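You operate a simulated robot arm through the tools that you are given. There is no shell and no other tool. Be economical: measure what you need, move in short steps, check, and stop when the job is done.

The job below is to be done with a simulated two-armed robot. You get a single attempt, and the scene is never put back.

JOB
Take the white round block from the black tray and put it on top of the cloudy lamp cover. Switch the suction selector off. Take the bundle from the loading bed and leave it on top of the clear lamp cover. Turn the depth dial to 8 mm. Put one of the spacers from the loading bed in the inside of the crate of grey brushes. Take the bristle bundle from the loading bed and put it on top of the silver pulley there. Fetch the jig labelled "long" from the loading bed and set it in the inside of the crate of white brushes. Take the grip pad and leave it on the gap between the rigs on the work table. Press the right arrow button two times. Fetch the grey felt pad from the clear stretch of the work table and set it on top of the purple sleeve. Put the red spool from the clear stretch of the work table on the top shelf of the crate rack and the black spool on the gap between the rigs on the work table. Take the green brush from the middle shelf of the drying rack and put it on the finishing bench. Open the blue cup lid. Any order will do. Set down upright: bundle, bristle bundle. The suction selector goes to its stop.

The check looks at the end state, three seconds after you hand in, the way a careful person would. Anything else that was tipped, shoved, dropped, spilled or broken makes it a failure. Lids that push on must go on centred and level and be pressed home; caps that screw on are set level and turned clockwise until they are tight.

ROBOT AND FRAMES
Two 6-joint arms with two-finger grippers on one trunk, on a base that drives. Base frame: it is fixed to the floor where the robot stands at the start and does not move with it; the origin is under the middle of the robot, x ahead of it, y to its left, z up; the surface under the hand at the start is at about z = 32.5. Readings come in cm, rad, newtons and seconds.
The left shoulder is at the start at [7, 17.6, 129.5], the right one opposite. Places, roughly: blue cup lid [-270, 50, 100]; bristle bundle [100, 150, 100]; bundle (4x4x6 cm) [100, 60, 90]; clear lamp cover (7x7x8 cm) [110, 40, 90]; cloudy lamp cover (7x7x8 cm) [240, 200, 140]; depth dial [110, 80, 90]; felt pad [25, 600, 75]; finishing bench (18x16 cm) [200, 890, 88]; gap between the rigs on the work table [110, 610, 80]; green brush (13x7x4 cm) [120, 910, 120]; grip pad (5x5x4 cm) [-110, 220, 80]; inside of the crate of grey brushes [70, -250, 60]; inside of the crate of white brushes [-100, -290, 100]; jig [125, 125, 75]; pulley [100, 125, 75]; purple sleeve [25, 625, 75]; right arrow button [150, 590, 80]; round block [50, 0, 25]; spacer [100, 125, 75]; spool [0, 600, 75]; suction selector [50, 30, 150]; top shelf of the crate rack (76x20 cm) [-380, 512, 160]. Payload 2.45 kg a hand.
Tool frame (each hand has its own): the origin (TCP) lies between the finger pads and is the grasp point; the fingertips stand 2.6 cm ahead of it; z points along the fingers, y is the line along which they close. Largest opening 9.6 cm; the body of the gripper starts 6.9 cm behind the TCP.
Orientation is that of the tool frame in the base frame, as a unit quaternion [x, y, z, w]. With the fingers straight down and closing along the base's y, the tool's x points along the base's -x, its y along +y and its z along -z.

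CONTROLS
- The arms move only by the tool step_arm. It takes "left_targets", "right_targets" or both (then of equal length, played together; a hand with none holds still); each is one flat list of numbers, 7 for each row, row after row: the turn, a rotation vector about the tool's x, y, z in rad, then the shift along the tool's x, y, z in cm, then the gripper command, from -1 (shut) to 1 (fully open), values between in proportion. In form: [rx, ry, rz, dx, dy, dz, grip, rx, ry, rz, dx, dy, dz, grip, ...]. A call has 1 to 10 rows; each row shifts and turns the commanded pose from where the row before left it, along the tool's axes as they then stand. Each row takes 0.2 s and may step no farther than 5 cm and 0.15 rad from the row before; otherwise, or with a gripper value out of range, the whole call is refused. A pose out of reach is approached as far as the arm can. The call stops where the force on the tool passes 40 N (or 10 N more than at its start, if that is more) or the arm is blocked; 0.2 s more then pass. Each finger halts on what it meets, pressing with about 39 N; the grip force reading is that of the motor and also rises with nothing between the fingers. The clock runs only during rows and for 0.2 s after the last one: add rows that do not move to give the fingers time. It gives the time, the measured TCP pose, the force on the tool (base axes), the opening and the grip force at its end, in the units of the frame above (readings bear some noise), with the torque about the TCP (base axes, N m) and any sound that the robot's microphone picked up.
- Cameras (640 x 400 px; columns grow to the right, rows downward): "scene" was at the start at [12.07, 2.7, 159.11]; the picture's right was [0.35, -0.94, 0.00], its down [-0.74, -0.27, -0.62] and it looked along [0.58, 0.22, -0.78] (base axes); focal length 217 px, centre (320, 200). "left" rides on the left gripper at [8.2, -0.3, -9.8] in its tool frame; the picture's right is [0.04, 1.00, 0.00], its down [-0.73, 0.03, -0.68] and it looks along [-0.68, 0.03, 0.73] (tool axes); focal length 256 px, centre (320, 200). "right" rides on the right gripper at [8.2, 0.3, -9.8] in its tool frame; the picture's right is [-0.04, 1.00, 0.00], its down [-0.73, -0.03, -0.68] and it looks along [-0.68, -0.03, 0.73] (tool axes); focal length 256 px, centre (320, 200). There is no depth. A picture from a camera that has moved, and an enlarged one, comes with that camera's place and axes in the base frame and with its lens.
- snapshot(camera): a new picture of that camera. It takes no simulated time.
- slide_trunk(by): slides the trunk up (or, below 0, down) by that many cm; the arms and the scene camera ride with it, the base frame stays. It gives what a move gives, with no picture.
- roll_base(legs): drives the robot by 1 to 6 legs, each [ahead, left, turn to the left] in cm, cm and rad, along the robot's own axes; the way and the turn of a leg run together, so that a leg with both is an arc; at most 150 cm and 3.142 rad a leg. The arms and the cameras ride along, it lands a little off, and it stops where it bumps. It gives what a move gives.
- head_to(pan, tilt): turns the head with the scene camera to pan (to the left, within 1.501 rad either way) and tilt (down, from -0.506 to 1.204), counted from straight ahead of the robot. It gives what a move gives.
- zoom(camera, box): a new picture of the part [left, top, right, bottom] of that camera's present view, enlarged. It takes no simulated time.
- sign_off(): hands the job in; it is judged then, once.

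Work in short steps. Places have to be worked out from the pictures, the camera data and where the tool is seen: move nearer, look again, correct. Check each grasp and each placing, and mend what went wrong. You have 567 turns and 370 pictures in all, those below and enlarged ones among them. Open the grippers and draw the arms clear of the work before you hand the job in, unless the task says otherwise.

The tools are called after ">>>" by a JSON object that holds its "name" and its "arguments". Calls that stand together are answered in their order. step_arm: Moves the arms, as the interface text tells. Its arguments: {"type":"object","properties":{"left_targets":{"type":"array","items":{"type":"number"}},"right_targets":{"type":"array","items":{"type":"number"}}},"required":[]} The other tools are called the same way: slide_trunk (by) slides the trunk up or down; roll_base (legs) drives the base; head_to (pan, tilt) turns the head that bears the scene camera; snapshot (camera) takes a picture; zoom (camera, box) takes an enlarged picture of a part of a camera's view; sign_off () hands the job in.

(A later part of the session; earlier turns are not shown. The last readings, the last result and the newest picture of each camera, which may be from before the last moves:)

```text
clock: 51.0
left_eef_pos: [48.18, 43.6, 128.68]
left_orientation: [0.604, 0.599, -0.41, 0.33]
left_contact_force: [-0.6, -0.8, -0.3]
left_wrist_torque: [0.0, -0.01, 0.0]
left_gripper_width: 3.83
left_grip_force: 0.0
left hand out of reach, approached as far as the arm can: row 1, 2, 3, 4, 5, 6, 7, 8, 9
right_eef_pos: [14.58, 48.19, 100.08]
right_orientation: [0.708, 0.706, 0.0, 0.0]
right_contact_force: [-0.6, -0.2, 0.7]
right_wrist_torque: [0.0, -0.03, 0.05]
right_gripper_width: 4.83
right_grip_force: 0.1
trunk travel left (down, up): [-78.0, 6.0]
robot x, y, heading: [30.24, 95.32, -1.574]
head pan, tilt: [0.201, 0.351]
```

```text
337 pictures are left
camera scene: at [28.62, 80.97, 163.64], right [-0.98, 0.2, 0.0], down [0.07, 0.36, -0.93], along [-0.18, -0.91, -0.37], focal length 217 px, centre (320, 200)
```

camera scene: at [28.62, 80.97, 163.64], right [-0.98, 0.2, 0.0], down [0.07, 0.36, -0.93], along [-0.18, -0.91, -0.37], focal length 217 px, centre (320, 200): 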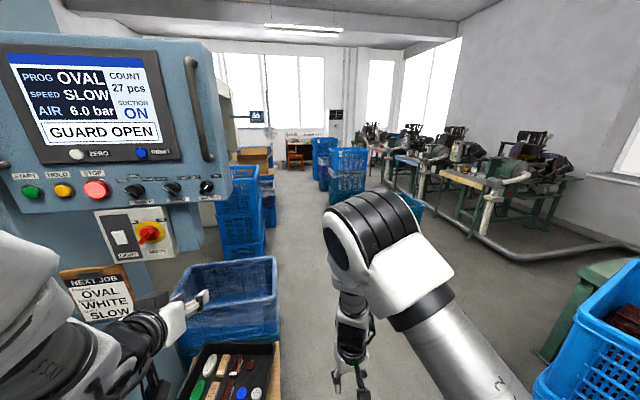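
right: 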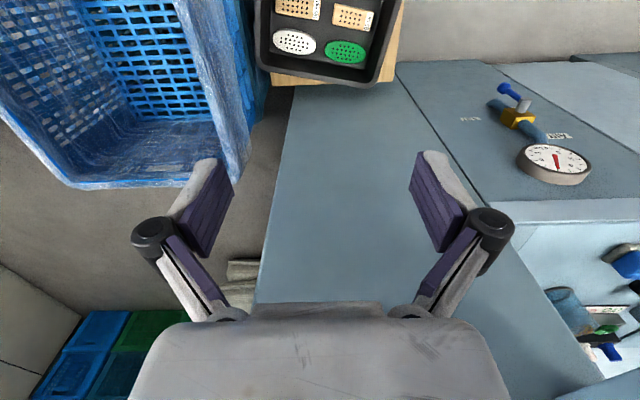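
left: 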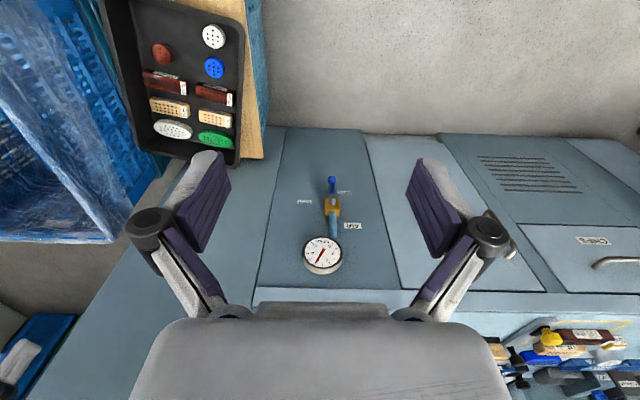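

The hand was too near its own shoulder (out of reach), and the head view seems shifted. I check the head and move the robot further back.

>>> {"name": "roll_base", "arguments": {"legs": [[-22, 0, 0]]}}

>>> {"name": "head_to", "arguments": {"pan": 0.3, "tilt": 0.4}}

>>> {"name": "snapshot", "arguments": {"camera": "scene"}}

```text
clock: 52.7
left_eef_pos: [48.26, 65.37, 128.96]
left_orientation: [0.604, 0.597, -0.412, 0.33]
left_contact_force: [0.0, -1.0, 0.2]
left_wrist_torque: [-0.02, 0.02, 0.0]
left_gripper_width: 3.86
left_grip_force: 0.0
right_eef_pos: [14.51, 70.07, 100.0]
right_orientation: [0.708, 0.706, 0.001, 0.0]
right_contact_force: [0.5, 0.3, -0.5]
right_wrist_torque: [-0.02, 0.03, -0.02]
right_gripper_width: 4.8
right_grip_force: 0.1
trunk travel left (down, up): [-78.0, 6.0]
robot x, y, heading: [30.68, 116.69, -1.569]
head pan, tilt: [0.201, 0.351]
```

```text
clock: 53.3
left_eef_pos: [48.22, 65.65, 128.98]
left_orientation: [0.602, 0.599, -0.413, 0.33]
left_contact_force: [-0.7, 0.0, -0.3]
left_wrist_torque: [-0.04, -0.02, 0.0]
left_gripper_width: 3.82
left_grip_force: 0.1
right_eef_pos: [14.51, 70.3, 100.15]
right_orientation: [0.709, 0.705, 0.001, 0.0]
right_contact_force: [0.0, 0.5, -0.3]
right_wrist_torque: [0.0, 0.0, 0.02]
right_gripper_width: 4.78
right_grip_force: 0.1
trunk travel left (down, up): [-78.0, 6.0]
robot x, y, heading: [30.44, 117.07, -1.57]
head pan, tilt: [0.3, 0.4]
```

```text
336 pictures are left
camera scene: at [28.76, 103.04, 163.75], right [-0.98, 0.19, 0.0], down [0.07, 0.35, -0.93], along [-0.18, -0.92, -0.36], focal length 217 px, centre (320, 200)
```

scene: 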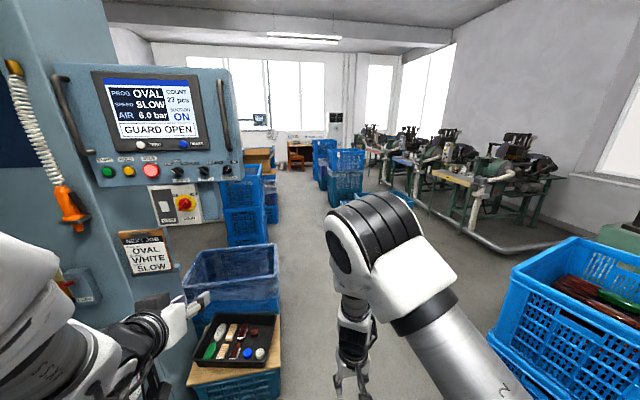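

The left arm is pressing against the head. I push the left hand forward along its pointing direction to free it.

>>> {"name": "step_arm", "arguments": {"left_targets": [0, 0, 0, 0, 0, 4, -0.2, 0, 0, 0, 0, 0, 4, -0.2, 0, 0, 0, 0, 0, 4, -0.2, 0, 0, 0, 0, 0, 4, -0.2]}}

>>> {"name": "snapshot", "arguments": {"camera": "scene"}}

```text
clock: 54.3
left_eef_pos: [44.32, 52.89, 130.36]
left_orientation: [0.594, 0.605, -0.424, 0.318]
left_contact_force: [-1.0, -0.1, -0.3]
left_wrist_torque: [0.05, -0.05, 0.02]
left_gripper_width: 3.84
left_grip_force: 0.0
left hand out of reach, approached as far as the arm can: row 1, 2, 3, 4
right_eef_pos: [14.62, 70.22, 99.99]
right_orientation: [0.709, 0.706, 0.001, 0.0]
right_contact_force: [0.2, 0.1, -0.3]
right_wrist_torque: [0.02, -0.01, -0.01]
right_gripper_width: 4.8
right_grip_force: 0.0
trunk travel left (down, up): [-78.0, 6.0]
robot x, y, heading: [30.62, 116.68, -1.568]
head pan, tilt: [0.3, 0.4]
```

```text
335 pictures are left
camera scene: at [33.24, 103.01, 163.4], right [-0.96, -0.29, 0.0], down [-0.11, 0.37, -0.92], along [0.27, -0.88, -0.39], focal length 217 px, centre (320, 200)
```

scene: 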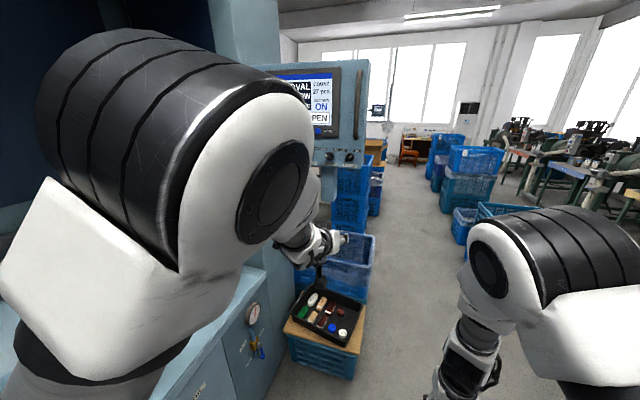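

Head is free. I finish the pitch and extend further forward.

>>> {"name": "step_arm", "arguments": {"left_targets": [0, 0, 0, 0, 0, 4, -0.2, 0, 0, 0, 0, 0, 4, -0.2, 0, -0.1428, 0, 0, 0, 0, -0.2, 0, -0.1428, 0, 0, 0, 0, -0.2, 0, 0, 0, 0, 0, 0, -0.2]}}

>>> {"name": "snapshot", "arguments": {"camera": "scene"}}

```text
clock: 55.5
left_eef_pos: [44.02, 45.82, 132.08]
left_orientation: [0.598, 0.57, -0.455, 0.334]
left_contact_force: [0.1, 0.1, -0.3]
left_wrist_torque: [-0.01, -0.01, -0.07]
left_gripper_width: 3.84
left_grip_force: 0.1
left hand out of reach, approached as far as the arm can: row 1, 2, 3, 4
right_eef_pos: [14.74, 70.08, 100.07]
right_orientation: [0.708, 0.706, 0.002, 0.0]
right_contact_force: [-0.1, -0.6, -0.3]
right_wrist_torque: [0.06, -0.01, 0.02]
right_gripper_width: 4.79
right_grip_force: 0.0
trunk travel left (down, up): [-78.0, 6.0]
robot x, y, heading: [30.47, 117.0, -1.57]
head pan, tilt: [0.3, 0.4]
```

```text
334 pictures are left
camera scene: at [33.37, 103.03, 163.4], right [-0.96, -0.3, 0.0], down [-0.12, 0.37, -0.92], along [0.27, -0.88, -0.39], focal length 217 px, centre (320, 200)
```

scene: 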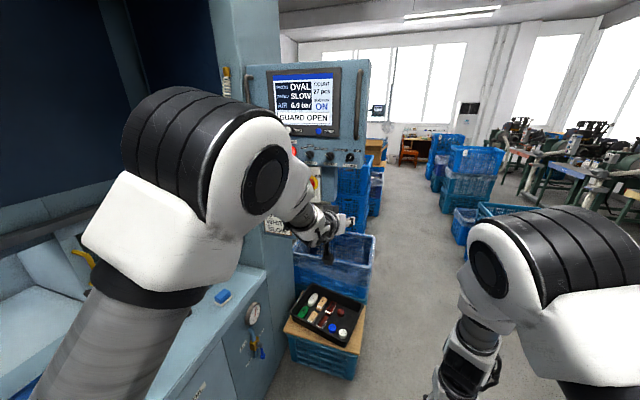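

I raise the trunk and command the hand upward (tool −x) in small steps to see how it follows.

>>> {"name": "slide_trunk", "arguments": {"by": 5.5}}

>>> {"name": "step_arm", "arguments": {"left_targets": [0, 0, 0, -3, 0, 1, -0.2, 0, 0, 0, -3, 0, 1, -0.2, 0, 0, 0, 0, 0, 0, -0.2]}}

```text
clock: 56.5
left_eef_pos: [43.99, 46.06, 137.75]
left_orientation: [0.597, 0.57, -0.455, 0.334]
left_contact_force: [-0.6, 0.2, -1.1]
left_wrist_torque: [0.0, 0.0, 0.0]
left_gripper_width: 3.85
left_grip_force: 0.0
right_eef_pos: [14.7, 70.34, 105.59]
right_orientation: [0.709, 0.705, 0.0, 0.0]
right_contact_force: [0.0, -0.1, 0.3]
right_wrist_torque: [0.0, 0.01, 0.02]
right_gripper_width: 4.82
right_grip_force: 0.0
trunk travel left (down, up): [-83.5, 0.5]
robot x, y, heading: [30.81, 117.13, -1.571]
head pan, tilt: [0.3, 0.4]
```

```text
clock: 57.3
left_eef_pos: [43.91, 41.84, 142.63]
left_orientation: [0.598, 0.569, -0.455, 0.334]
left_contact_force: [0.2, 0.0, 0.4]
left_wrist_torque: [0.03, 0.0, 0.04]
left_gripper_width: 3.85
left_grip_force: 0.1
right_eef_pos: [14.6, 70.31, 105.63]
right_orientation: [0.708, 0.706, 0.0, 0.0]
right_contact_force: [-0.8, -0.8, 0.1]
right_wrist_torque: [0.0, 0.0, -0.01]
right_gripper_width: 4.8
right_grip_force: 0.1
trunk travel left (down, up): [-83.5, 0.5]
robot x, y, heading: [30.52, 117.07, -1.572]
head pan, tilt: [0.3, 0.4]
```

The commanded pose follows what was reached. Now I level the tool to point along −y, then look through the left camera.

>>> {"name": "step_arm", "arguments": {"left_targets": [-0.044, -0.13, 0, 0, 0, 0, -0.2, -0.044, -0.13, 0, 0, 0, 0, -0.2, -0.044, -0.13, 0, 0, 0, 0, -0.2, 0, 0, 0, 0, 0, 0, -0.2]}}

>>> {"name": "snapshot", "arguments": {"camera": "left"}}

```text
clock: 58.3
left_eef_pos: [43.89, 41.87, 142.68]
left_orientation: [0.581, 0.562, -0.469, 0.355]
left_contact_force: [-0.7, -0.6, 0.6]
left_wrist_torque: [-0.01, 0.01, -0.01]
left_gripper_width: 3.86
left_grip_force: 0.1
left hand out of reach, approached as far as the arm can: row 1, 2, 3
right_eef_pos: [14.6, 70.23, 105.42]
right_orientation: [0.708, 0.706, 0.0, 0.001]
right_contact_force: [-0.1, -0.7, 0.3]
right_wrist_torque: [-0.02, 0.03, 0.0]
right_gripper_width: 4.8
right_grip_force: 0.1
trunk travel left (down, up): [-83.5, 0.5]
robot x, y, heading: [30.18, 117.12, -1.569]
head pan, tilt: [0.3, 0.4]
```

```text
333 pictures are left
camera left: at [44.42, 53.89, 138.12], right [0.98, -0.1, -0.15], down [0.18, 0.4, 0.9], along [-0.03, -0.91, 0.41], focal length 256 px, centre (320, 200)
```

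left: 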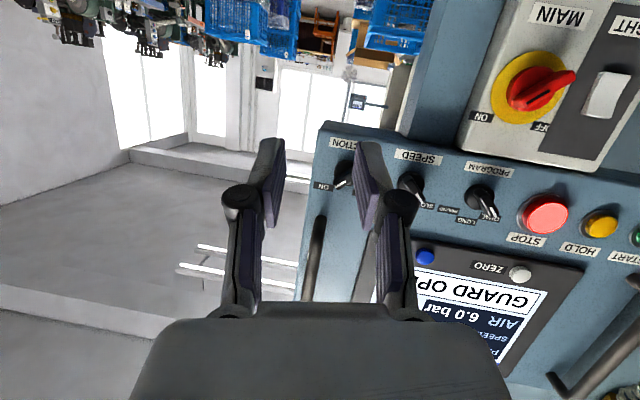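

Wrist pitch is at its limit here; a more stretched arm will flatten the forearm. I back the robot 12 cm and push the hand forward, leveling as it goes.

>>> {"name": "roll_base", "arguments": {"legs": [[-12, 0, 0]]}}

>>> {"name": "step_arm", "arguments": {"left_targets": [0, 0, 0, -1, 0, 3, -0.2, 0, 0, 0, -1, 0, 3, -0.2, 0, 0, 0, -1, 0, 3, -0.2, -0.044, -0.13, 0, 0, 0, 1, -0.2, -0.044, -0.13, 0, 0, 0, 1, -0.2, -0.044, -0.13, 0, 0, 0, 1, -0.2, 0, 0, 0, 0, 0, 0, -0.2]}}

```text
clock: 59.5
left_eef_pos: [44.13, 53.68, 142.48]
left_orientation: [0.582, 0.563, -0.468, 0.354]
left_contact_force: [-0.2, 0.0, 0.3]
left_wrist_torque: [0.0, 0.0, 0.02]
left_gripper_width: 3.84
left_grip_force: 0.0
right_eef_pos: [14.67, 81.93, 105.44]
right_orientation: [0.708, 0.706, 0.001, -0.001]
right_contact_force: [-0.2, 0.4, 1.0]
right_wrist_torque: [0.0, -0.03, 0.0]
right_gripper_width: 4.81
right_grip_force: 0.0
trunk travel left (down, up): [-83.5, 0.5]
robot x, y, heading: [30.7, 129.1, -1.572]
head pan, tilt: [0.3, 0.4]
```

```text
clock: 61.1
left_eef_pos: [44.19, 42.5, 142.69]
left_orientation: [0.573, 0.556, -0.481, 0.362]
left_contact_force: [-0.2, -0.4, -0.1]
left_wrist_torque: [-0.01, 0.03, 0.02]
left_gripper_width: 3.85
left_grip_force: 0.0
left hand out of reach, approached as far as the arm can: row 4, 5, 6
right_eef_pos: [14.57, 82.21, 105.55]
right_orientation: [0.708, 0.706, 0.001, 0.001]
right_contact_force: [-0.8, 0.4, 0.5]
right_wrist_torque: [0.02, 0.02, 0.01]
right_gripper_width: 4.8
right_grip_force: 0.0
trunk travel left (down, up): [-83.5, 0.5]
robot x, y, heading: [30.94, 128.98, -1.569]
head pan, tilt: [0.3, 0.4]
```

>>> {"name": "step_arm", "arguments": {"left_targets": [0, -0.1, 0, 0, 0, 0, -0.2, 0, -0.1, 0, 0, 0, 0, -0.2, 0, 0, 0, 0, 0, 0, -0.2]}}

>>> {"name": "step_arm", "arguments": {"left_targets": [0, 0, 0.1, 0, 0, 0, -0.2, 0, 0, 0.1, 0, 0, 0, -0.2, 0, 0, 0, 0, 0, 0, -0.2]}}

>>> {"name": "snapshot", "arguments": {"camera": "scene"}}

```text
clock: 61.9
left_eef_pos: [46.77, 40.43, 144.22]
left_orientation: [-0.532, -0.512, 0.539, -0.405]
left_contact_force: [0.8, -0.9, 0.5]
left_wrist_torque: [-0.03, -0.03, 0.02]
left_gripper_width: 3.84
left_grip_force: 0.1
left hand out of reach, approached as far as the arm can: row 1, 2
right_eef_pos: [14.54, 82.3, 105.59]
right_orientation: [0.708, 0.706, 0.0, 0.0]
right_contact_force: [0.3, 0.0, -0.3]
right_wrist_torque: [0.01, 0.0, -0.01]
right_gripper_width: 4.81
right_grip_force: 0.0
trunk travel left (down, up): [-83.5, 0.5]
robot x, y, heading: [30.51, 129.11, -1.571]
head pan, tilt: [0.3, 0.4]
```

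```text
clock: 62.7
left_eef_pos: [47.94, 39.53, 145.09]
left_orientation: [0.574, 0.46, -0.493, 0.465]
left_contact_force: [-0.7, 0.6, 0.1]
left_wrist_torque: [-0.02, -0.02, -0.01]
left_gripper_width: 3.81
left_grip_force: 0.0
left hand out of reach, approached as far as the arm can: row 1, 2
right_eef_pos: [14.67, 82.15, 105.71]
right_orientation: [0.708, 0.707, 0.0, 0.002]
right_contact_force: [-0.2, 0.9, -0.2]
right_wrist_torque: [0.01, 0.01, 0.0]
right_gripper_width: 4.81
right_grip_force: 0.2
trunk travel left (down, up): [-83.5, 0.5]
robot x, y, heading: [30.36, 129.01, -1.568]
head pan, tilt: [0.3, 0.4]
```

```text
332 pictures are left
camera scene: at [33.21, 115.3, 168.93], right [-0.96, -0.3, 0.0], down [-0.11, 0.37, -0.92], along [0.27, -0.88, -0.39], focal length 217 px, centre (320, 200)
```

scene: 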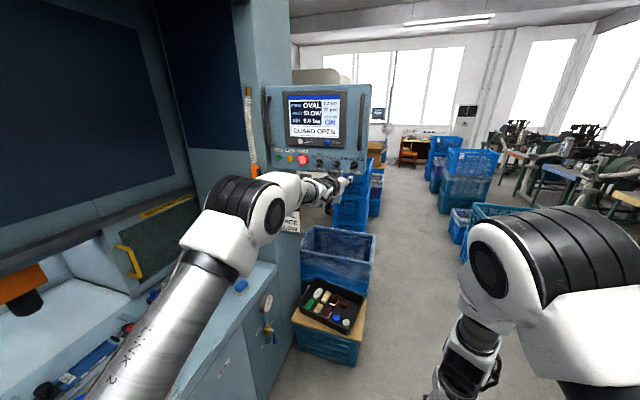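

The tool is nearly level now. I roll 40° so that the closing line crosses the knob wing.

>>> {"name": "step_arm", "arguments": {"left_targets": [0, 0, 0.141, 0, 0, 0, -0.2, 0, 0, 0.141, 0, 0, 0, -0.2, 0, 0, 0.141, 0, 0, 0, -0.2, 0, 0, 0.141, 0, 0, 0, -0.2, 0, 0, 0.141, 0, 0, 0, -0.2, 0, 0, 0, 0, 0, 0, -0.2]}}

>>> {"name": "snapshot", "arguments": {"camera": "left"}}

```text
clock: 64.1
left_eef_pos: [47.49, 38.62, 144.36]
left_orientation: [0.702, 0.291, -0.354, 0.545]
left_contact_force: [-0.3, 0.4, 0.2]
left_wrist_torque: [0.01, -0.02, 0.01]
left_gripper_width: 3.86
left_grip_force: 0.0
left hand out of reach, approached as far as the arm can: row 2, 5
right_eef_pos: [14.59, 82.24, 105.5]
right_orientation: [0.708, 0.706, 0.0, 0.0]
right_contact_force: [-0.6, -0.6, -0.7]
right_wrist_torque: [0.0, -0.01, 0.02]
right_gripper_width: 4.81
right_grip_force: 0.1
trunk travel left (down, up): [-83.5, 0.5]
robot x, y, heading: [30.53, 128.77, -1.573]
head pan, tilt: [0.3, 0.4]
```

```text
331 pictures are left
camera left: at [53.66, 48.61, 139.07], right [0.82, -0.24, 0.53], down [-0.28, 0.64, 0.72], along [-0.5, -0.73, 0.45], focal length 256 px, centre (320, 200)
```

left: 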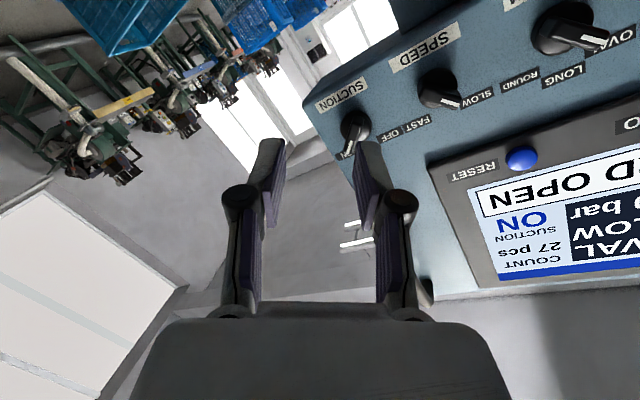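

Knob estimated at [46.3, 26, 147]. I correct the pointing and roll, then shift onto its axis.

>>> {"name": "step_arm", "arguments": {"left_targets": [-0.118, -0.011, 0.083, 0, 0, 0, -0.2, -0.118, -0.011, 0.083, 0, 0, 0, -0.2, 0, 0, 0, -2.7, 1.0, 0, -0.2, 0, 0, 0, 0, 0, 0, -0.2]}}

>>> {"name": "snapshot", "arguments": {"camera": "left"}}

```text
clock: 65.1
left_eef_pos: [47.64, 37.5, 143.64]
left_orientation: [0.724, 0.307, -0.309, 0.536]
left_contact_force: [0.7, 0.3, -0.2]
left_wrist_torque: [0.05, -0.01, 0.01]
left_gripper_width: 3.84
left_grip_force: 0.1
left hand out of reach, approached as far as the arm can: row 1, 2, 3
right_eef_pos: [14.64, 82.05, 105.6]
right_orientation: [0.708, 0.707, 0.001, 0.001]
right_contact_force: [0.3, -0.3, -0.7]
right_wrist_torque: [0.03, 0.01, -0.01]
right_gripper_width: 4.77
right_grip_force: 0.0
trunk travel left (down, up): [-83.5, 0.5]
robot x, y, heading: [30.76, 128.71, -1.571]
head pan, tilt: [0.3, 0.4]
```

```text
330 pictures are left
camera left: at [53.53, 48.05, 139.58], right [0.8, -0.23, 0.55], down [-0.35, 0.57, 0.75], along [-0.49, -0.79, 0.37], focal length 256 px, centre (320, 200)
```

left: 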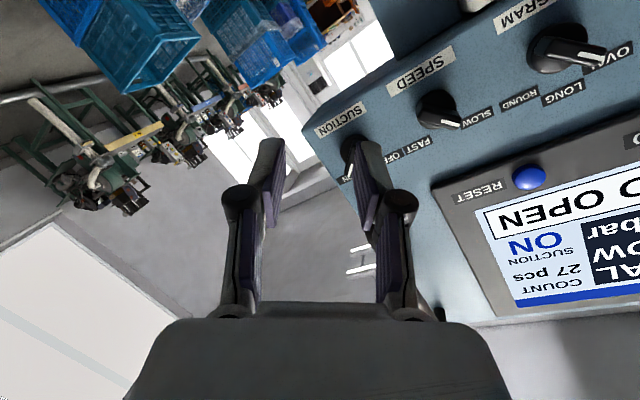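

Close, but height is limited. I back the robot a bit more and stretch up and forward.

>>> {"name": "roll_base", "arguments": {"legs": [[-6, 0, 0]]}}

>>> {"name": "step_arm", "arguments": {"left_targets": [0, 0, 0, -0.5, 0, 3, -0.2, 0, 0, 0, -0.5, 0, 3, -0.2, 0, 0, 0, -1.3, 0.6, 0, -0.2, 0, 0, 0, -1.3, 0.6, 0, -0.2, 0, 0, 0, -1.3, 0.6, 0, -0.2, 0, 0, 0, 0, 0, 0, -0.2]}}

>>> {"name": "snapshot", "arguments": {"camera": "left"}}

```text
clock: 66.1
left_eef_pos: [47.58, 42.57, 142.91]
left_orientation: [0.726, 0.307, -0.309, 0.532]
left_contact_force: [0.2, -1.2, -1.0]
left_wrist_torque: [-0.05, -0.07, 0.01]
left_gripper_width: 3.82
left_grip_force: 0.2
right_eef_pos: [14.69, 87.39, 105.12]
right_orientation: [0.707, 0.707, 0.003, -0.002]
right_contact_force: [-0.8, -0.6, -0.3]
right_wrist_torque: [0.05, -0.02, -0.01]
right_gripper_width: 4.8
right_grip_force: 0.1
trunk travel left (down, up): [-83.5, 0.5]
robot x, y, heading: [30.77, 134.93, -1.57]
head pan, tilt: [0.3, 0.4]
```

```text
clock: 67.5
left_eef_pos: [46.33, 41.59, 146.33]
left_orientation: [0.723, 0.306, -0.31, 0.536]
left_contact_force: [0.1, 0.8, 0.0]
left_wrist_torque: [0.03, -0.01, 0.02]
left_gripper_width: 3.85
left_grip_force: 0.1
left hand out of reach, approached as far as the arm can: row 1, 2, 3, 4, 5
right_eef_pos: [14.58, 88.17, 105.56]
right_orientation: [0.708, 0.706, 0.0, 0.001]
right_contact_force: [0.1, -0.1, 0.6]
right_wrist_torque: [-0.01, -0.03, 0.01]
right_gripper_width: 4.8
right_grip_force: 0.2
trunk travel left (down, up): [-83.5, 0.5]
robot x, y, heading: [30.84, 135.07, -1.573]
head pan, tilt: [0.3, 0.4]
```

```text
329 pictures are left
camera left: at [52.17, 52.16, 142.25], right [0.8, -0.23, 0.55], down [-0.35, 0.57, 0.75], along [-0.49, -0.79, 0.37], focal length 256 px, centre (320, 200)
```

left: 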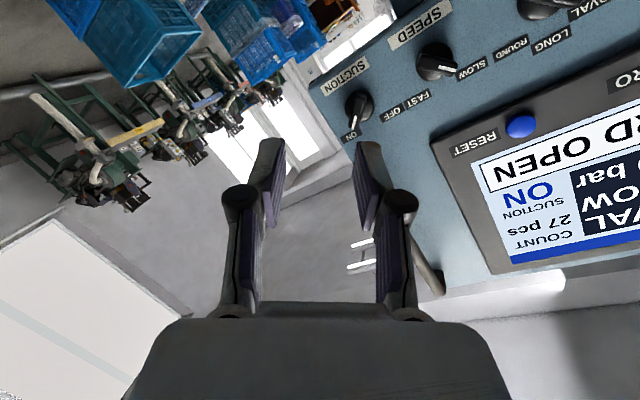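

The hand is now nearly on the knob's axis ([46.0, 26, 147]). I drive the base forward 7 cm and look again.

>>> {"name": "roll_base", "arguments": {"legs": [[7, 0, 0]]}}

>>> {"name": "snapshot", "arguments": {"camera": "left"}}

```text
clock: 68.5
left_eef_pos: [46.33, 35.42, 146.86]
left_orientation: [0.721, 0.306, -0.311, 0.538]
left_contact_force: [-0.1, 1.7, 0.3]
left_wrist_torque: [0.08, -0.02, 0.0]
left_gripper_width: 3.83
left_grip_force: 0.0
right_eef_pos: [14.57, 81.75, 105.9]
right_orientation: [0.708, 0.707, -0.002, 0.003]
right_contact_force: [-0.2, 0.3, -0.2]
right_wrist_torque: [-0.08, 0.0, -0.04]
right_gripper_width: 4.8
right_grip_force: 0.0
trunk travel left (down, up): [-83.5, 0.5]
robot x, y, heading: [30.59, 128.32, -1.572]
head pan, tilt: [0.3, 0.4]
```

```text
328 pictures are left
camera left: at [52.21, 45.92, 142.71], right [0.8, -0.23, 0.56], down [-0.35, 0.57, 0.74], along [-0.49, -0.79, 0.38], focal length 256 px, centre (320, 200)
```

left: 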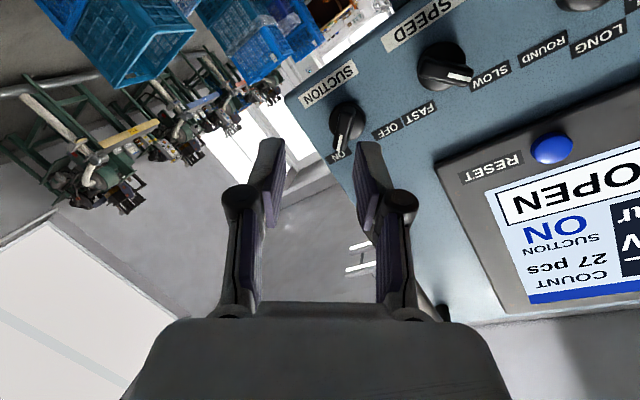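

Knob re-estimated at [46.2, 26, 146.8]; the wing lines up between the fingers. I drive 6 cm more.

>>> {"name": "roll_base", "arguments": {"legs": [[5.8, 0, 0]]}}

>>> {"name": "snapshot", "arguments": {"camera": "left"}}

```text
clock: 69.5
left_eef_pos: [46.07, 28.92, 146.38]
left_orientation: [0.724, 0.305, -0.309, 0.536]
left_contact_force: [0.5, -0.4, 0.8]
left_wrist_torque: [0.06, -0.02, 0.0]
left_gripper_width: 3.85
left_grip_force: 0.1
right_eef_pos: [14.5, 75.58, 105.72]
right_orientation: [0.708, 0.706, 0.0, 0.003]
right_contact_force: [-0.2, 0.9, -0.6]
right_wrist_torque: [-0.05, -0.03, 0.02]
right_gripper_width: 4.81
right_grip_force: 0.0
trunk travel left (down, up): [-83.5, 0.5]
robot x, y, heading: [30.66, 122.37, -1.568]
head pan, tilt: [0.3, 0.4]
```

```text
327 pictures are left
camera left: at [51.94, 39.52, 142.3], right [0.8, -0.23, 0.56], down [-0.35, 0.57, 0.74], along [-0.49, -0.79, 0.37], focal length 256 px, centre (320, 200)
```

left: 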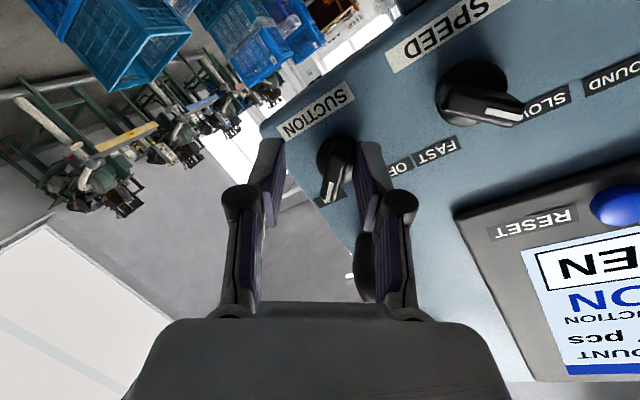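

The wing sits between the fingertips, slightly off toward the right finger. I shift a little and close.

>>> {"name": "step_arm", "arguments": {"left_targets": [0, 0, 0, -0.4, 0.7, 0, -0.2, 0, 0, 0, 0, 0, 0, -0.5, 0, 0, 0, 0, 0, 0, -1, 0, 0, 0, 0, 0, 0, -1]}}

>>> {"name": "snapshot", "arguments": {"camera": "left"}}

```text
clock: 70.5
left_eef_pos: [46.72, 28.97, 147.03]
left_orientation: [0.724, 0.306, -0.309, 0.535]
left_contact_force: [0.5, 3.8, -0.8]
left_wrist_torque: [0.22, -0.01, 0.69]
left_gripper_width: 1.27
left_grip_force: 39.9
left hand out of reach, approached as far as the arm can: row 1
right_eef_pos: [14.7, 75.52, 105.64]
right_orientation: [0.707, 0.707, 0.0, 0.001]
right_contact_force: [0.5, -0.4, 0.0]
right_wrist_torque: [-0.02, 0.0, 0.03]
right_gripper_width: 4.81
right_grip_force: 0.1
trunk travel left (down, up): [-83.5, 0.5]
robot x, y, heading: [30.3, 122.33, -1.574]
head pan, tilt: [0.3, 0.4]
```

```text
326 pictures are left
camera left: at [52.59, 39.58, 142.87], right [0.8, -0.23, 0.55], down [-0.35, 0.57, 0.75], along [-0.49, -0.79, 0.37], focal length 256 px, centre (320, 200)
```

left: 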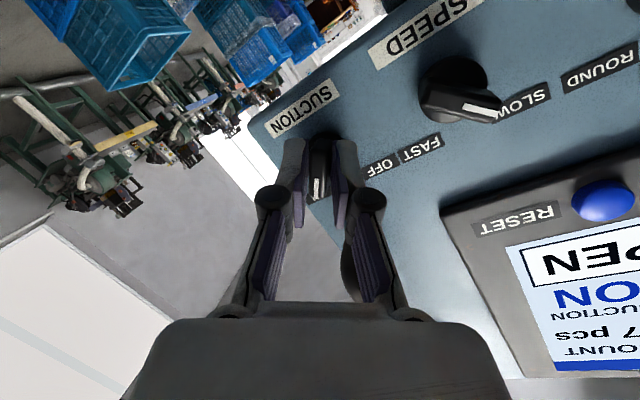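

Wing gripped (1.27 cm). I turn counter-clockwise (−rz) in stages.

>>> {"name": "step_arm", "arguments": {"left_targets": [0, 0, -0.14, 0, 0, 0, -1, 0, 0, -0.14, 0, 0, 0, -1, 0, 0, -0.14, 0, 0, 0, -1, 0, 0, -0.14, 0, 0, 0, -1, 0, 0, -0.14, 0, 0, 0, -1, 0, 0, 0, 0, 0, 0, -1]}}

>>> {"name": "snapshot", "arguments": {"camera": "left"}}

```text
clock: 71.9
left_eef_pos: [46.35, 29.19, 146.97]
left_orientation: [0.575, 0.536, -0.474, 0.396]
left_contact_force: [-7.4, 12.6, -12.1]
left_wrist_torque: [-0.25, -0.05, 0.33]
left_gripper_width: 1.15
left_grip_force: 38.0
right_eef_pos: [14.38, 75.51, 105.52]
right_orientation: [0.709, 0.706, 0.0, 0.001]
right_contact_force: [-0.1, -0.3, 0.1]
right_wrist_torque: [-0.01, 0.02, 0.0]
right_gripper_width: 4.81
right_grip_force: 0.0
trunk travel left (down, up): [-83.5, 0.5]
robot x, y, heading: [30.76, 122.36, -1.568]
head pan, tilt: [0.3, 0.4]
```

```text
325 pictures are left
camera left: at [46.87, 40.67, 141.53], right [0.99, -0.1, -0.09], down [0.13, 0.48, 0.87], along [-0.05, -0.87, 0.48], focal length 256 px, centre (320, 200)
```

left: 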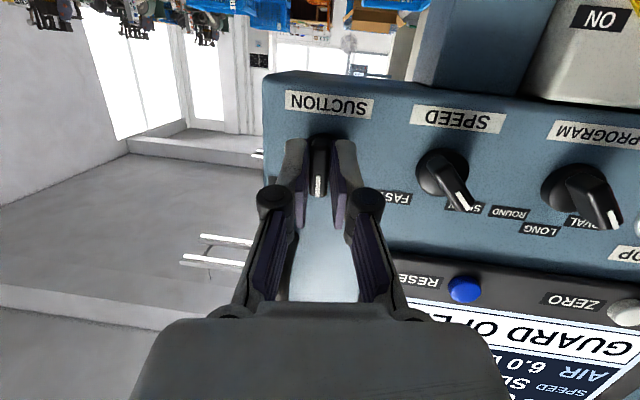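

The knob follows. I continue the turn.

>>> {"name": "step_arm", "arguments": {"left_targets": [0, 0, -0.14, 0, 0, 0, -1, 0, 0, -0.14, 0, 0, 0, -1, 0, 0, -0.14, 0, 0, 0, -1, 0, 0, -0.14, 0, 0, 0, -1, 0, 0, -0.14, 0, 0, 0, -1, 0, 0, -0.14, 0, 0, 0, -1, 0, 0, -0.1, 0, 0, 0, -1, 0, 0, 0, 0, 0, 0, -1]}}

>>> {"name": "snapshot", "arguments": {"camera": "left"}}

>>> {"name": "zoom", "arguments": {"camera": "scene", "box": [240, 60, 400, 220]}}

```text
clock: 73.7
left_eef_pos: [46.17, 29.07, 147.25]
left_orientation: [0.27, 0.736, -0.604, 0.14]
left_contact_force: [-14.9, -2.5, 10.3]
left_wrist_torque: [-0.38, -1.03, -0.81]
left_gripper_width: 1.58
left_grip_force: 40.8
right_eef_pos: [14.15, 75.51, 105.64]
right_orientation: [0.708, 0.706, 0.001, 0.003]
right_contact_force: [0.7, 0.5, -0.1]
right_wrist_torque: [0.01, -0.01, 0.04]
right_gripper_width: 4.82
right_grip_force: 0.0
trunk travel left (down, up): [-83.5, 0.5]
robot x, y, heading: [30.57, 122.17, -1.573]
head pan, tilt: [0.3, 0.4]
```

```text
324 pictures are left
camera left: at [40.34, 40.42, 145.58], right [0.53, 0.13, -0.83], down [0.7, 0.49, 0.52], along [0.48, -0.86, 0.17], focal length 256 px, centre (320, 200)
```

left: 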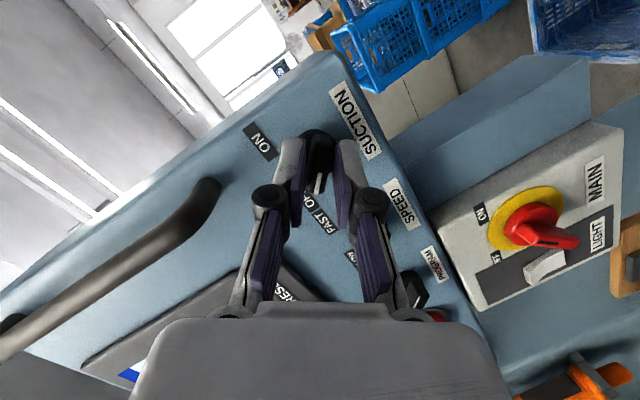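

```text
2.50 times, centred on (320, 140) of scene
camera zoom: at [32.66, 108.63, 168.96], right [-0.96, -0.29, 0.0], down [-0.11, 0.37, -0.92], along [0.27, -0.88, -0.39], focal length 542 px, centre (320, 350)
```

zoom: 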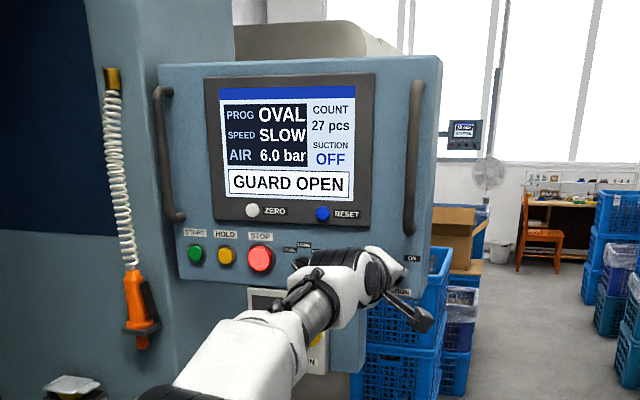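

The screen shows SUCTION OFF and torque rose to the stop. I open and drive straight back.

>>> {"name": "step_arm", "arguments": {"left_targets": [0, 0, 0, 0, 0, 0, -0.2, 0, 0, 0, 0, 0, 0, -0.2]}}

>>> {"name": "roll_base", "arguments": {"legs": [[-18, 0, 0]]}}

>>> {"name": "snapshot", "arguments": {"camera": "scene"}}

>>> {"name": "zoom", "arguments": {"camera": "left", "box": [200, 60, 480, 300]}}

```text
clock: 74.3
left_eef_pos: [46.63, 28.86, 146.98]
left_orientation: [0.27, 0.738, -0.602, 0.139]
left_contact_force: [-0.3, 0.3, 0.1]
left_wrist_torque: [0.0, -0.02, 0.04]
left_gripper_width: 3.82
left_grip_force: 0.0
right_eef_pos: [14.46, 75.41, 105.55]
right_orientation: [0.707, 0.707, 0.001, 0.002]
right_contact_force: [0.7, 0.1, -0.1]
right_wrist_torque: [0.03, -0.05, 0.0]
right_gripper_width: 4.81
right_grip_force: 0.0
trunk travel left (down, up): [-83.5, 0.5]
robot x, y, heading: [30.33, 122.46, -1.567]
head pan, tilt: [0.3, 0.4]
```

```text
clock: 75.8
left_eef_pos: [46.79, 46.42, 146.58]
left_orientation: [0.27, 0.739, -0.602, 0.139]
left_contact_force: [1.1, -0.9, -0.2]
left_wrist_torque: [0.02, -0.01, 0.0]
left_gripper_width: 3.87
left_grip_force: 0.1
right_eef_pos: [14.64, 93.22, 105.35]
right_orientation: [0.709, 0.706, 0.001, -0.001]
right_contact_force: [0.5, 0.2, -0.2]
right_wrist_torque: [0.03, -0.01, 0.02]
right_gripper_width: 4.82
right_grip_force: 0.0
trunk travel left (down, up): [-83.5, 0.5]
robot x, y, heading: [30.83, 140.3, -1.575]
head pan, tilt: [0.3, 0.4]
```

```text
322 pictures are left
camera scene: at [33.3, 125.93, 168.87], right [-0.96, -0.29, 0.0], down [-0.11, 0.38, -0.92], along [0.27, -0.88, -0.39], focal length 217 px, centre (320, 200)
```

scene: 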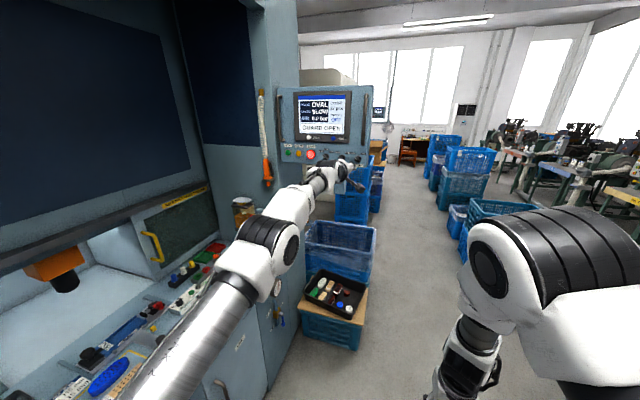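

```text
1.67 times, centred on (340, 180) of left
camera zoom: at [40.9, 57.81, 144.96], right [0.53, 0.14, -0.83], down [0.7, 0.49, 0.53], along [0.48, -0.86, 0.16], focal length 427 px, centre (287, 233)
```

zoom: 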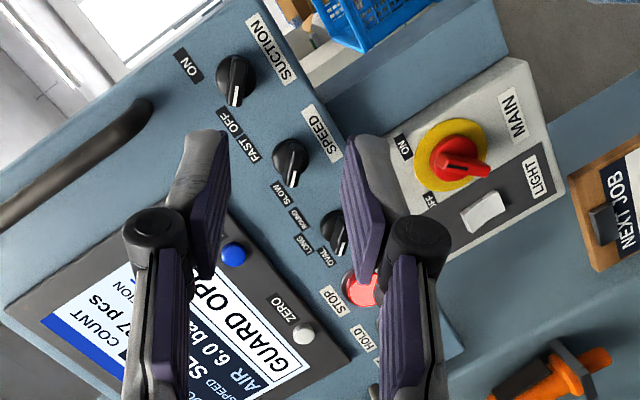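

Suction selector reads OFF at its stop. Now I bring the left hand back to pointing down.

>>> {"name": "step_arm", "arguments": {"left_targets": [0, 0, 0.137, 0, 0, 0, 0, 0, 0, 0.137, 0, 0, 0, 0, 0, 0, 0.137, 0, 0, 0, 0, 0, 0, 0.137, 0, 0, 0, 0, 0, 0, 0.137, 0, 0, 0, 0, 0, 0, 0.137, 0, 0, 0, 0, 0, 0, 0.137, 0, 0, 0, 0]}}

>>> {"name": "step_arm", "arguments": {"left_targets": [0, 0.143, 0, 3.99, 0, 0.28, 0, 0, 0.143, 0, 3.91, 0, 0.85, 0, 0, 0.143, 0, 3.75, 0, 1.4, 0, 0, 0.143, 0, 3.5, 0, 1.92, 0, 0, 0.143, 0, 3.2, 0, 2.4, 0, 0, 0.143, 0, 2.83, 0, 2.83, 0, 0, 0.143, 0, 2.4, 0, 3.2, 0, 0, 0.143, 0, 1.92, 0, 3.5, 0, 0, 0.143, 0, 1.4, 0, 3.75, 0, 0, 0.143, 0, 0.84, 0, 3.91, 0]}}

```text
clock: 77.4
left_eef_pos: [46.64, 46.81, 146.89]
left_orientation: [0.581, 0.529, -0.471, 0.401]
left_contact_force: [-0.7, 0.2, -0.2]
left_wrist_torque: [0.0, -0.02, 0.0]
left_gripper_width: 4.8
left_grip_force: 0.0
right_eef_pos: [14.57, 93.5, 105.51]
right_orientation: [0.708, 0.706, 0.001, 0.0]
right_contact_force: [0.3, -0.1, 0.8]
right_wrist_torque: [-0.02, -0.01, 0.01]
right_gripper_width: 4.78
right_grip_force: 0.1
trunk travel left (down, up): [-83.5, 0.5]
robot x, y, heading: [30.03, 140.42, -1.575]
head pan, tilt: [0.3, 0.4]
```

```text
clock: 79.6
left_eef_pos: [49.75, 66.73, 110.28]
left_orientation: [0.747, 0.663, 0.026, -0.045]
left_contact_force: [0.6, 0.4, -0.3]
left_wrist_torque: [-0.01, 0.01, -0.02]
left_gripper_width: 4.79
left_grip_force: 0.1
left hand out of reach, approached as far as the arm can: row 3, 4, 5, 6, 7, 8, 9, 10
right_eef_pos: [14.74, 93.42, 105.51]
right_orientation: [0.708, 0.706, 0.001, 0.001]
right_contact_force: [-0.3, -0.2, -0.2]
right_wrist_torque: [0.02, 0.02, 0.02]
right_gripper_width: 4.81
right_grip_force: 0.0
trunk travel left (down, up): [-83.5, 0.5]
robot x, y, heading: [30.73, 140.08, -1.572]
head pan, tilt: [0.3, 0.4]
```

Left hand is nearly pointing down. I pull it in, then turn the robot to face the machine from further back.

>>> {"name": "step_arm", "arguments": {"left_targets": [0, 0, 0, 4.5, 2, 0, 0, 0, 0, 0, 4.5, 2, 0, 0, 0, 0, 0, 4.5, 2, 0, 0, 0, 0, 0, 4.5, 2, 0, 0, 0.05, 0.05, 0.06, 3, 0, 0, 0, 0.05, 0.05, 0.06, 0, 0, 0, 0]}}

>>> {"name": "roll_base", "arguments": {"legs": [[0, -25, 0], [30, 0, 0], [0, 0, 1.571]]}}

>>> {"name": "head_to", "arguments": {"pan": 0.2, "tilt": 0.7}}

>>> {"name": "snapshot", "arguments": {"camera": "scene"}}

```text
clock: 81.0
left_eef_pos: [60.22, 86.41, 112.11]
left_orientation: [0.78, 0.614, 0.026, -0.117]
left_contact_force: [-0.7, -0.4, 0.0]
left_wrist_torque: [0.01, -0.01, -0.01]
left_gripper_width: 4.78
left_grip_force: 0.0
right_eef_pos: [14.6, 93.37, 105.54]
right_orientation: [0.708, 0.706, 0.001, -0.001]
right_contact_force: [-0.1, -0.8, -0.3]
right_wrist_torque: [-0.01, 0.01, -0.04]
right_gripper_width: 4.79
right_grip_force: 0.1
trunk travel left (down, up): [-83.5, 0.5]
robot x, y, heading: [30.56, 140.24, -1.568]
head pan, tilt: [0.3, 0.4]
```

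```text
clock: 88.3
left_eef_pos: [59.18, 140.49, 112.14]
left_orientation: [0.112, 0.986, -0.064, -0.1]
left_contact_force: [-0.4, 0.6, -0.5]
left_wrist_torque: [-0.01, 0.01, 0.01]
left_gripper_width: 4.8
left_grip_force: 0.0
right_eef_pos: [52.66, 94.91, 105.61]
right_orientation: [-0.002, 1.0, 0.001, 0.0]
right_contact_force: [-0.4, 0.3, 0.9]
right_wrist_torque: [0.0, 0.0, 0.05]
right_gripper_width: 4.77
right_grip_force: 0.0
trunk travel left (down, up): [-83.5, 0.5]
robot x, y, heading: [5.65, 110.5, 0.008]
head pan, tilt: [0.3, 0.4]
```

```text
clock: 89.1
left_eef_pos: [59.09, 140.63, 112.29]
left_orientation: [0.112, 0.987, -0.064, -0.101]
left_contact_force: [-0.6, 0.6, 0.3]
left_wrist_torque: [-0.02, -0.01, -0.01]
left_gripper_width: 4.78
left_grip_force: 0.1
right_eef_pos: [52.58, 94.87, 105.67]
right_orientation: [-0.003, 1.0, 0.001, -0.001]
right_contact_force: [0.5, 0.3, 0.5]
right_wrist_torque: [0.01, -0.03, 0.02]
right_gripper_width: 4.78
right_grip_force: 0.0
trunk travel left (down, up): [-83.5, 0.5]
robot x, y, heading: [5.71, 110.55, 0.011]
head pan, tilt: [0.201, 0.7]
```

```text
320 pictures are left
camera scene: at [18.92, 112.32, 166.24], right [0.21, -0.98, 0.0], down [-0.63, -0.13, -0.77], along [0.75, 0.16, -0.64], focal length 217 px, centre (320, 200)
```

scene: 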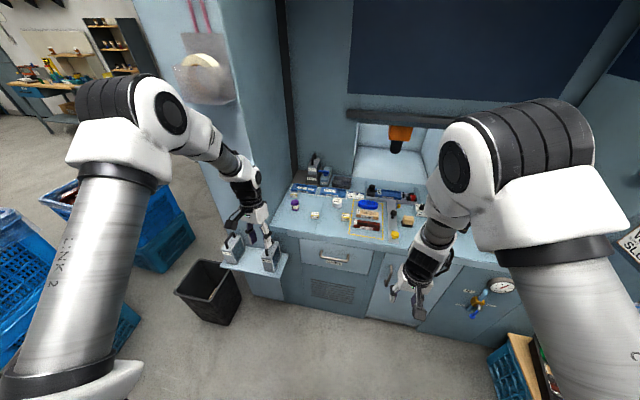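

I straighten the left hand, and zoom in to the loading bed.

>>> {"name": "step_arm", "arguments": {"left_targets": [-0.043, -0.067, -0.075, 0, 0, 0, 0, -0.043, -0.067, -0.075, 0, 0, 0, 0, -0.043, -0.067, -0.075, 0, 0, 0, 0, 0, 0, 0, 0, 0, 0, 0]}}

>>> {"name": "zoom", "arguments": {"camera": "scene", "box": [280, 150, 440, 250]}}

```text
clock: 90.1
left_eef_pos: [59.3, 140.49, 112.19]
left_orientation: [0.001, 1.0, 0.0, 0.0]
left_contact_force: [-0.6, -0.1, -0.6]
left_wrist_torque: [-0.01, -0.02, 0.0]
left_gripper_width: 4.79
left_grip_force: 0.0
right_eef_pos: [52.7, 94.88, 105.6]
right_orientation: [-0.003, 1.0, 0.001, 0.0]
right_contact_force: [0.4, 0.7, -1.2]
right_wrist_torque: [0.0, 0.02, 0.02]
right_gripper_width: 4.8
right_grip_force: 0.1
trunk travel left (down, up): [-83.5, 0.5]
robot x, y, heading: [5.78, 110.35, 0.009]
head pan, tilt: [0.201, 0.7]
```

```text
4.00 times, centred on (360, 200) of scene
camera zoom: at [18.94, 112.31, 166.24], right [0.21, -0.98, 0.0], down [-0.63, -0.13, -0.76], along [0.75, 0.16, -0.64], focal length 866 px, centre (160, 200)
```

zoom: 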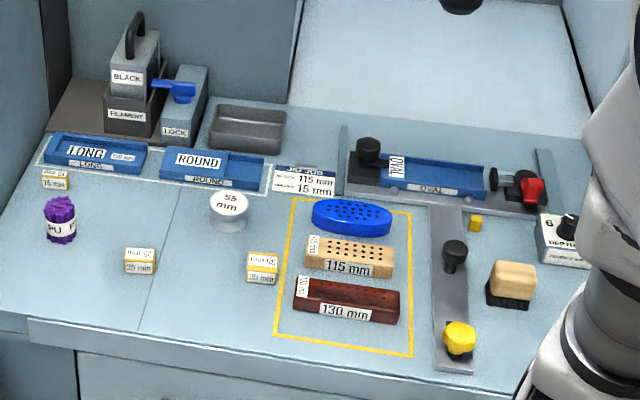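

Everything on the bed is now identified: purple bristle bundle ≈[102,144], pulley ≈[110,122], spacers ≈[98,132] and [100,116], LONG jig ≈[120,144]. I drive up to the bed.

>>> {"name": "roll_base", "arguments": {"legs": [[33, -3, 0]]}}

>>> {"name": "head_to", "arguments": {"pan": 0.1, "tilt": 0.85}}

>>> {"name": "snapshot", "arguments": {"camera": "scene"}}

>>> {"name": "snapshot", "arguments": {"camera": "left"}}

```text
clock: 92.3
left_eef_pos: [92.55, 137.65, 112.26]
left_orientation: [0.0, 1.0, 0.0, 0.001]
left_contact_force: [0.3, 0.0, -0.5]
left_wrist_torque: [0.04, 0.0, 0.02]
left_gripper_width: 4.78
left_grip_force: 0.0
right_eef_pos: [86.0, 91.88, 105.69]
right_orientation: [-0.003, 1.0, 0.001, 0.001]
right_contact_force: [0.5, -0.6, -0.5]
right_wrist_torque: [0.01, -0.02, 0.04]
right_gripper_width: 4.79
right_grip_force: 0.1
trunk travel left (down, up): [-83.5, 0.5]
robot x, y, heading: [39.14, 107.49, 0.004]
head pan, tilt: [0.201, 0.7]
```

```text
clock: 93.0
left_eef_pos: [92.64, 137.61, 112.14]
left_orientation: [0.001, 1.0, 0.0, 0.001]
left_contact_force: [0.1, -0.5, 0.7]
left_wrist_torque: [0.01, 0.03, 0.0]
left_gripper_width: 4.8
left_grip_force: 0.1
right_eef_pos: [86.07, 92.12, 105.69]
right_orientation: [-0.003, 1.0, 0.001, 0.0]
right_contact_force: [-0.6, -0.1, 0.1]
right_wrist_torque: [-0.02, 0.01, -0.02]
right_gripper_width: 4.78
right_grip_force: 0.0
trunk travel left (down, up): [-83.5, 0.5]
robot x, y, heading: [39.23, 107.73, 0.004]
head pan, tilt: [0.099, 0.85]
```

```text
318 pictures are left
camera scene: at [51.9, 108.58, 165.01], right [0.11, -0.99, 0.0], down [-0.75, -0.08, -0.66], along [0.66, 0.07, -0.75], focal length 217 px, centre (320, 200)
```

scene: 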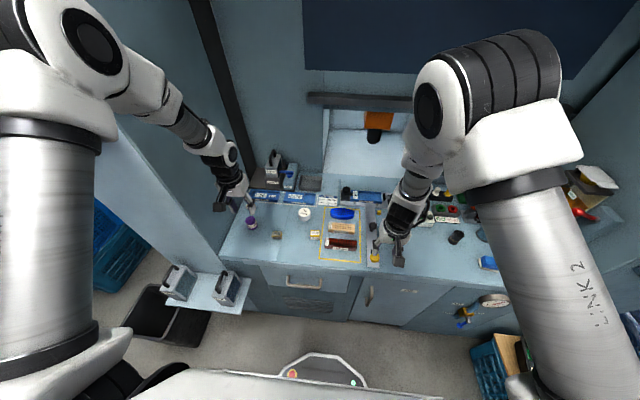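

```text
317 pictures are left
camera left: at [84.41, 137.46, 122.12], right [-0.04, 1.0, 0.0], down [0.73, 0.03, 0.68], along [0.68, 0.03, -0.73], focal length 256 px, centre (320, 200)
```

left: 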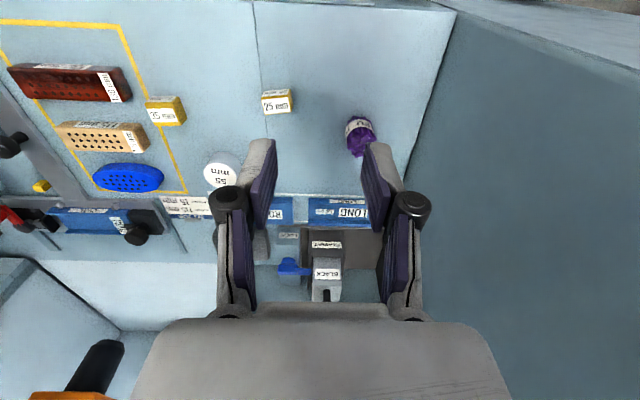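

>>> {"name": "zoom", "arguments": {"camera": "left", "box": [140, 60, 460, 240]}}

```text
2.00 times, centred on (300, 150) of left
camera zoom: at [84.41, 137.46, 122.12], right [-0.04, 1.0, 0.0], down [0.73, 0.03, 0.68], along [0.68, 0.03, -0.73], focal length 512 px, centre (360, 300)
```

zoom: 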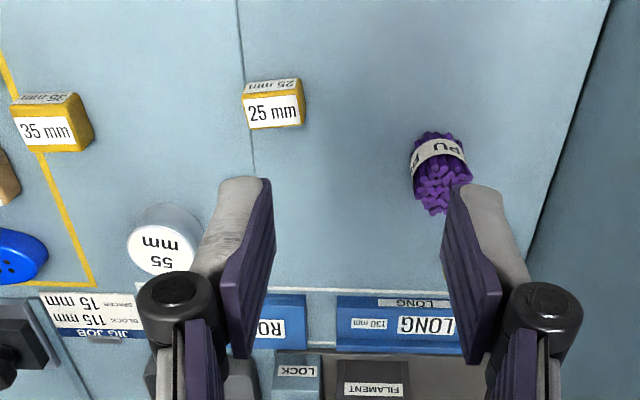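

Bristle bundle stands at [102.3, 144.2], top ≈92, base ≈86. I move the left hand above it and descend partway.

>>> {"name": "step_arm", "arguments": {"left_targets": [0, 0, 0, -3.25, 2.2, 0, 0.5, 0, 0, 0, -3.25, 2.2, 0, 0.5, 0, 0, 0, -3.25, 2.2, 0, 0.5, 0, 0, 0, 0, 0, 4.5, 0.5, 0, 0, 0, 0, 0, 4.5, 0.5, 0, 0, 0, 0, 0, 3, 0.5]}}

>>> {"name": "snapshot", "arguments": {"camera": "left"}}

```text
clock: 94.4
left_eef_pos: [102.5, 144.45, 100.19]
left_orientation: [0.001, 1.0, 0.0, 0.0]
left_contact_force: [-0.9, 0.8, -0.2]
left_wrist_torque: [-0.02, 0.02, 0.01]
left_gripper_width: 7.21
left_grip_force: 0.0
right_eef_pos: [86.27, 91.98, 105.45]
right_orientation: [-0.002, 1.0, 0.002, -0.001]
right_contact_force: [-0.3, -0.8, 0.3]
right_wrist_torque: [0.01, 0.0, 0.01]
right_gripper_width: 4.79
right_grip_force: 0.0
trunk travel left (down, up): [-83.5, 0.5]
robot x, y, heading: [38.91, 107.6, 0.012]
head pan, tilt: [0.099, 0.85]
```

```text
315 pictures are left
camera left: at [94.23, 144.18, 110.04], right [-0.04, 1.0, 0.0], down [0.73, 0.03, 0.68], along [0.68, 0.03, -0.73], focal length 256 px, centre (320, 200)
```

left: 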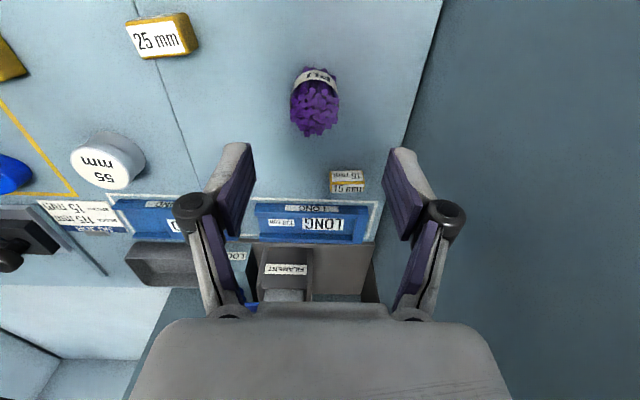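

Aligned. I descend to z≈89.7 and close.

>>> {"name": "step_arm", "arguments": {"left_targets": [0, 0, 0, 0, -0.3, 4, 0.5, 0, 0, 0, 0, 0, 4, 0.5, 0, 0, 0, 0, 0, 2.6, 0.5, 0, 0, 0, 0, 0, 0, -0.3, 0, 0, 0, 0, 0, 0, -1, 0, 0, 0, 0, 0, 0, -1]}}

>>> {"name": "snapshot", "arguments": {"camera": "left"}}

```text
clock: 95.8
left_eef_pos: [102.3, 143.77, 89.72]
left_orientation: [0.001, 1.0, 0.0, 0.0]
left_contact_force: [-0.2, 0.7, 1.7]
left_wrist_torque: [-0.02, -0.07, 0.02]
left_gripper_width: 3.91
left_grip_force: 39.0
right_eef_pos: [86.11, 92.14, 105.63]
right_orientation: [-0.002, 1.0, 0.001, 0.0]
right_contact_force: [0.4, 0.9, -0.5]
right_wrist_torque: [0.02, 0.01, -0.01]
right_gripper_width: 4.79
right_grip_force: 0.1
trunk travel left (down, up): [-83.5, 0.5]
robot x, y, heading: [39.28, 107.99, 0.009]
head pan, tilt: [0.099, 0.85]
```

```text
314 pictures are left
camera left: at [94.07, 143.69, 99.52], right [-0.04, 1.0, 0.0], down [0.73, 0.03, 0.68], along [0.68, 0.03, -0.73], focal length 256 px, centre (320, 200)
```

left: 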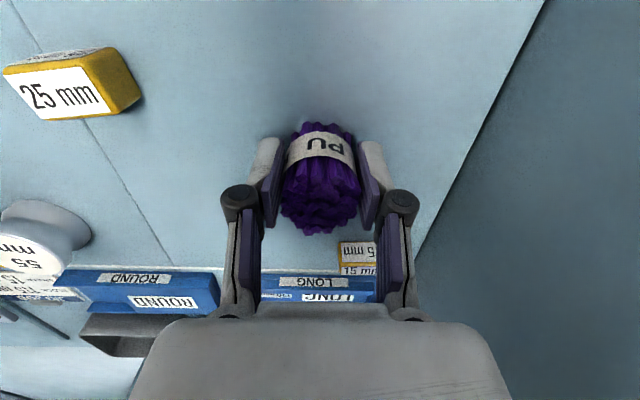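

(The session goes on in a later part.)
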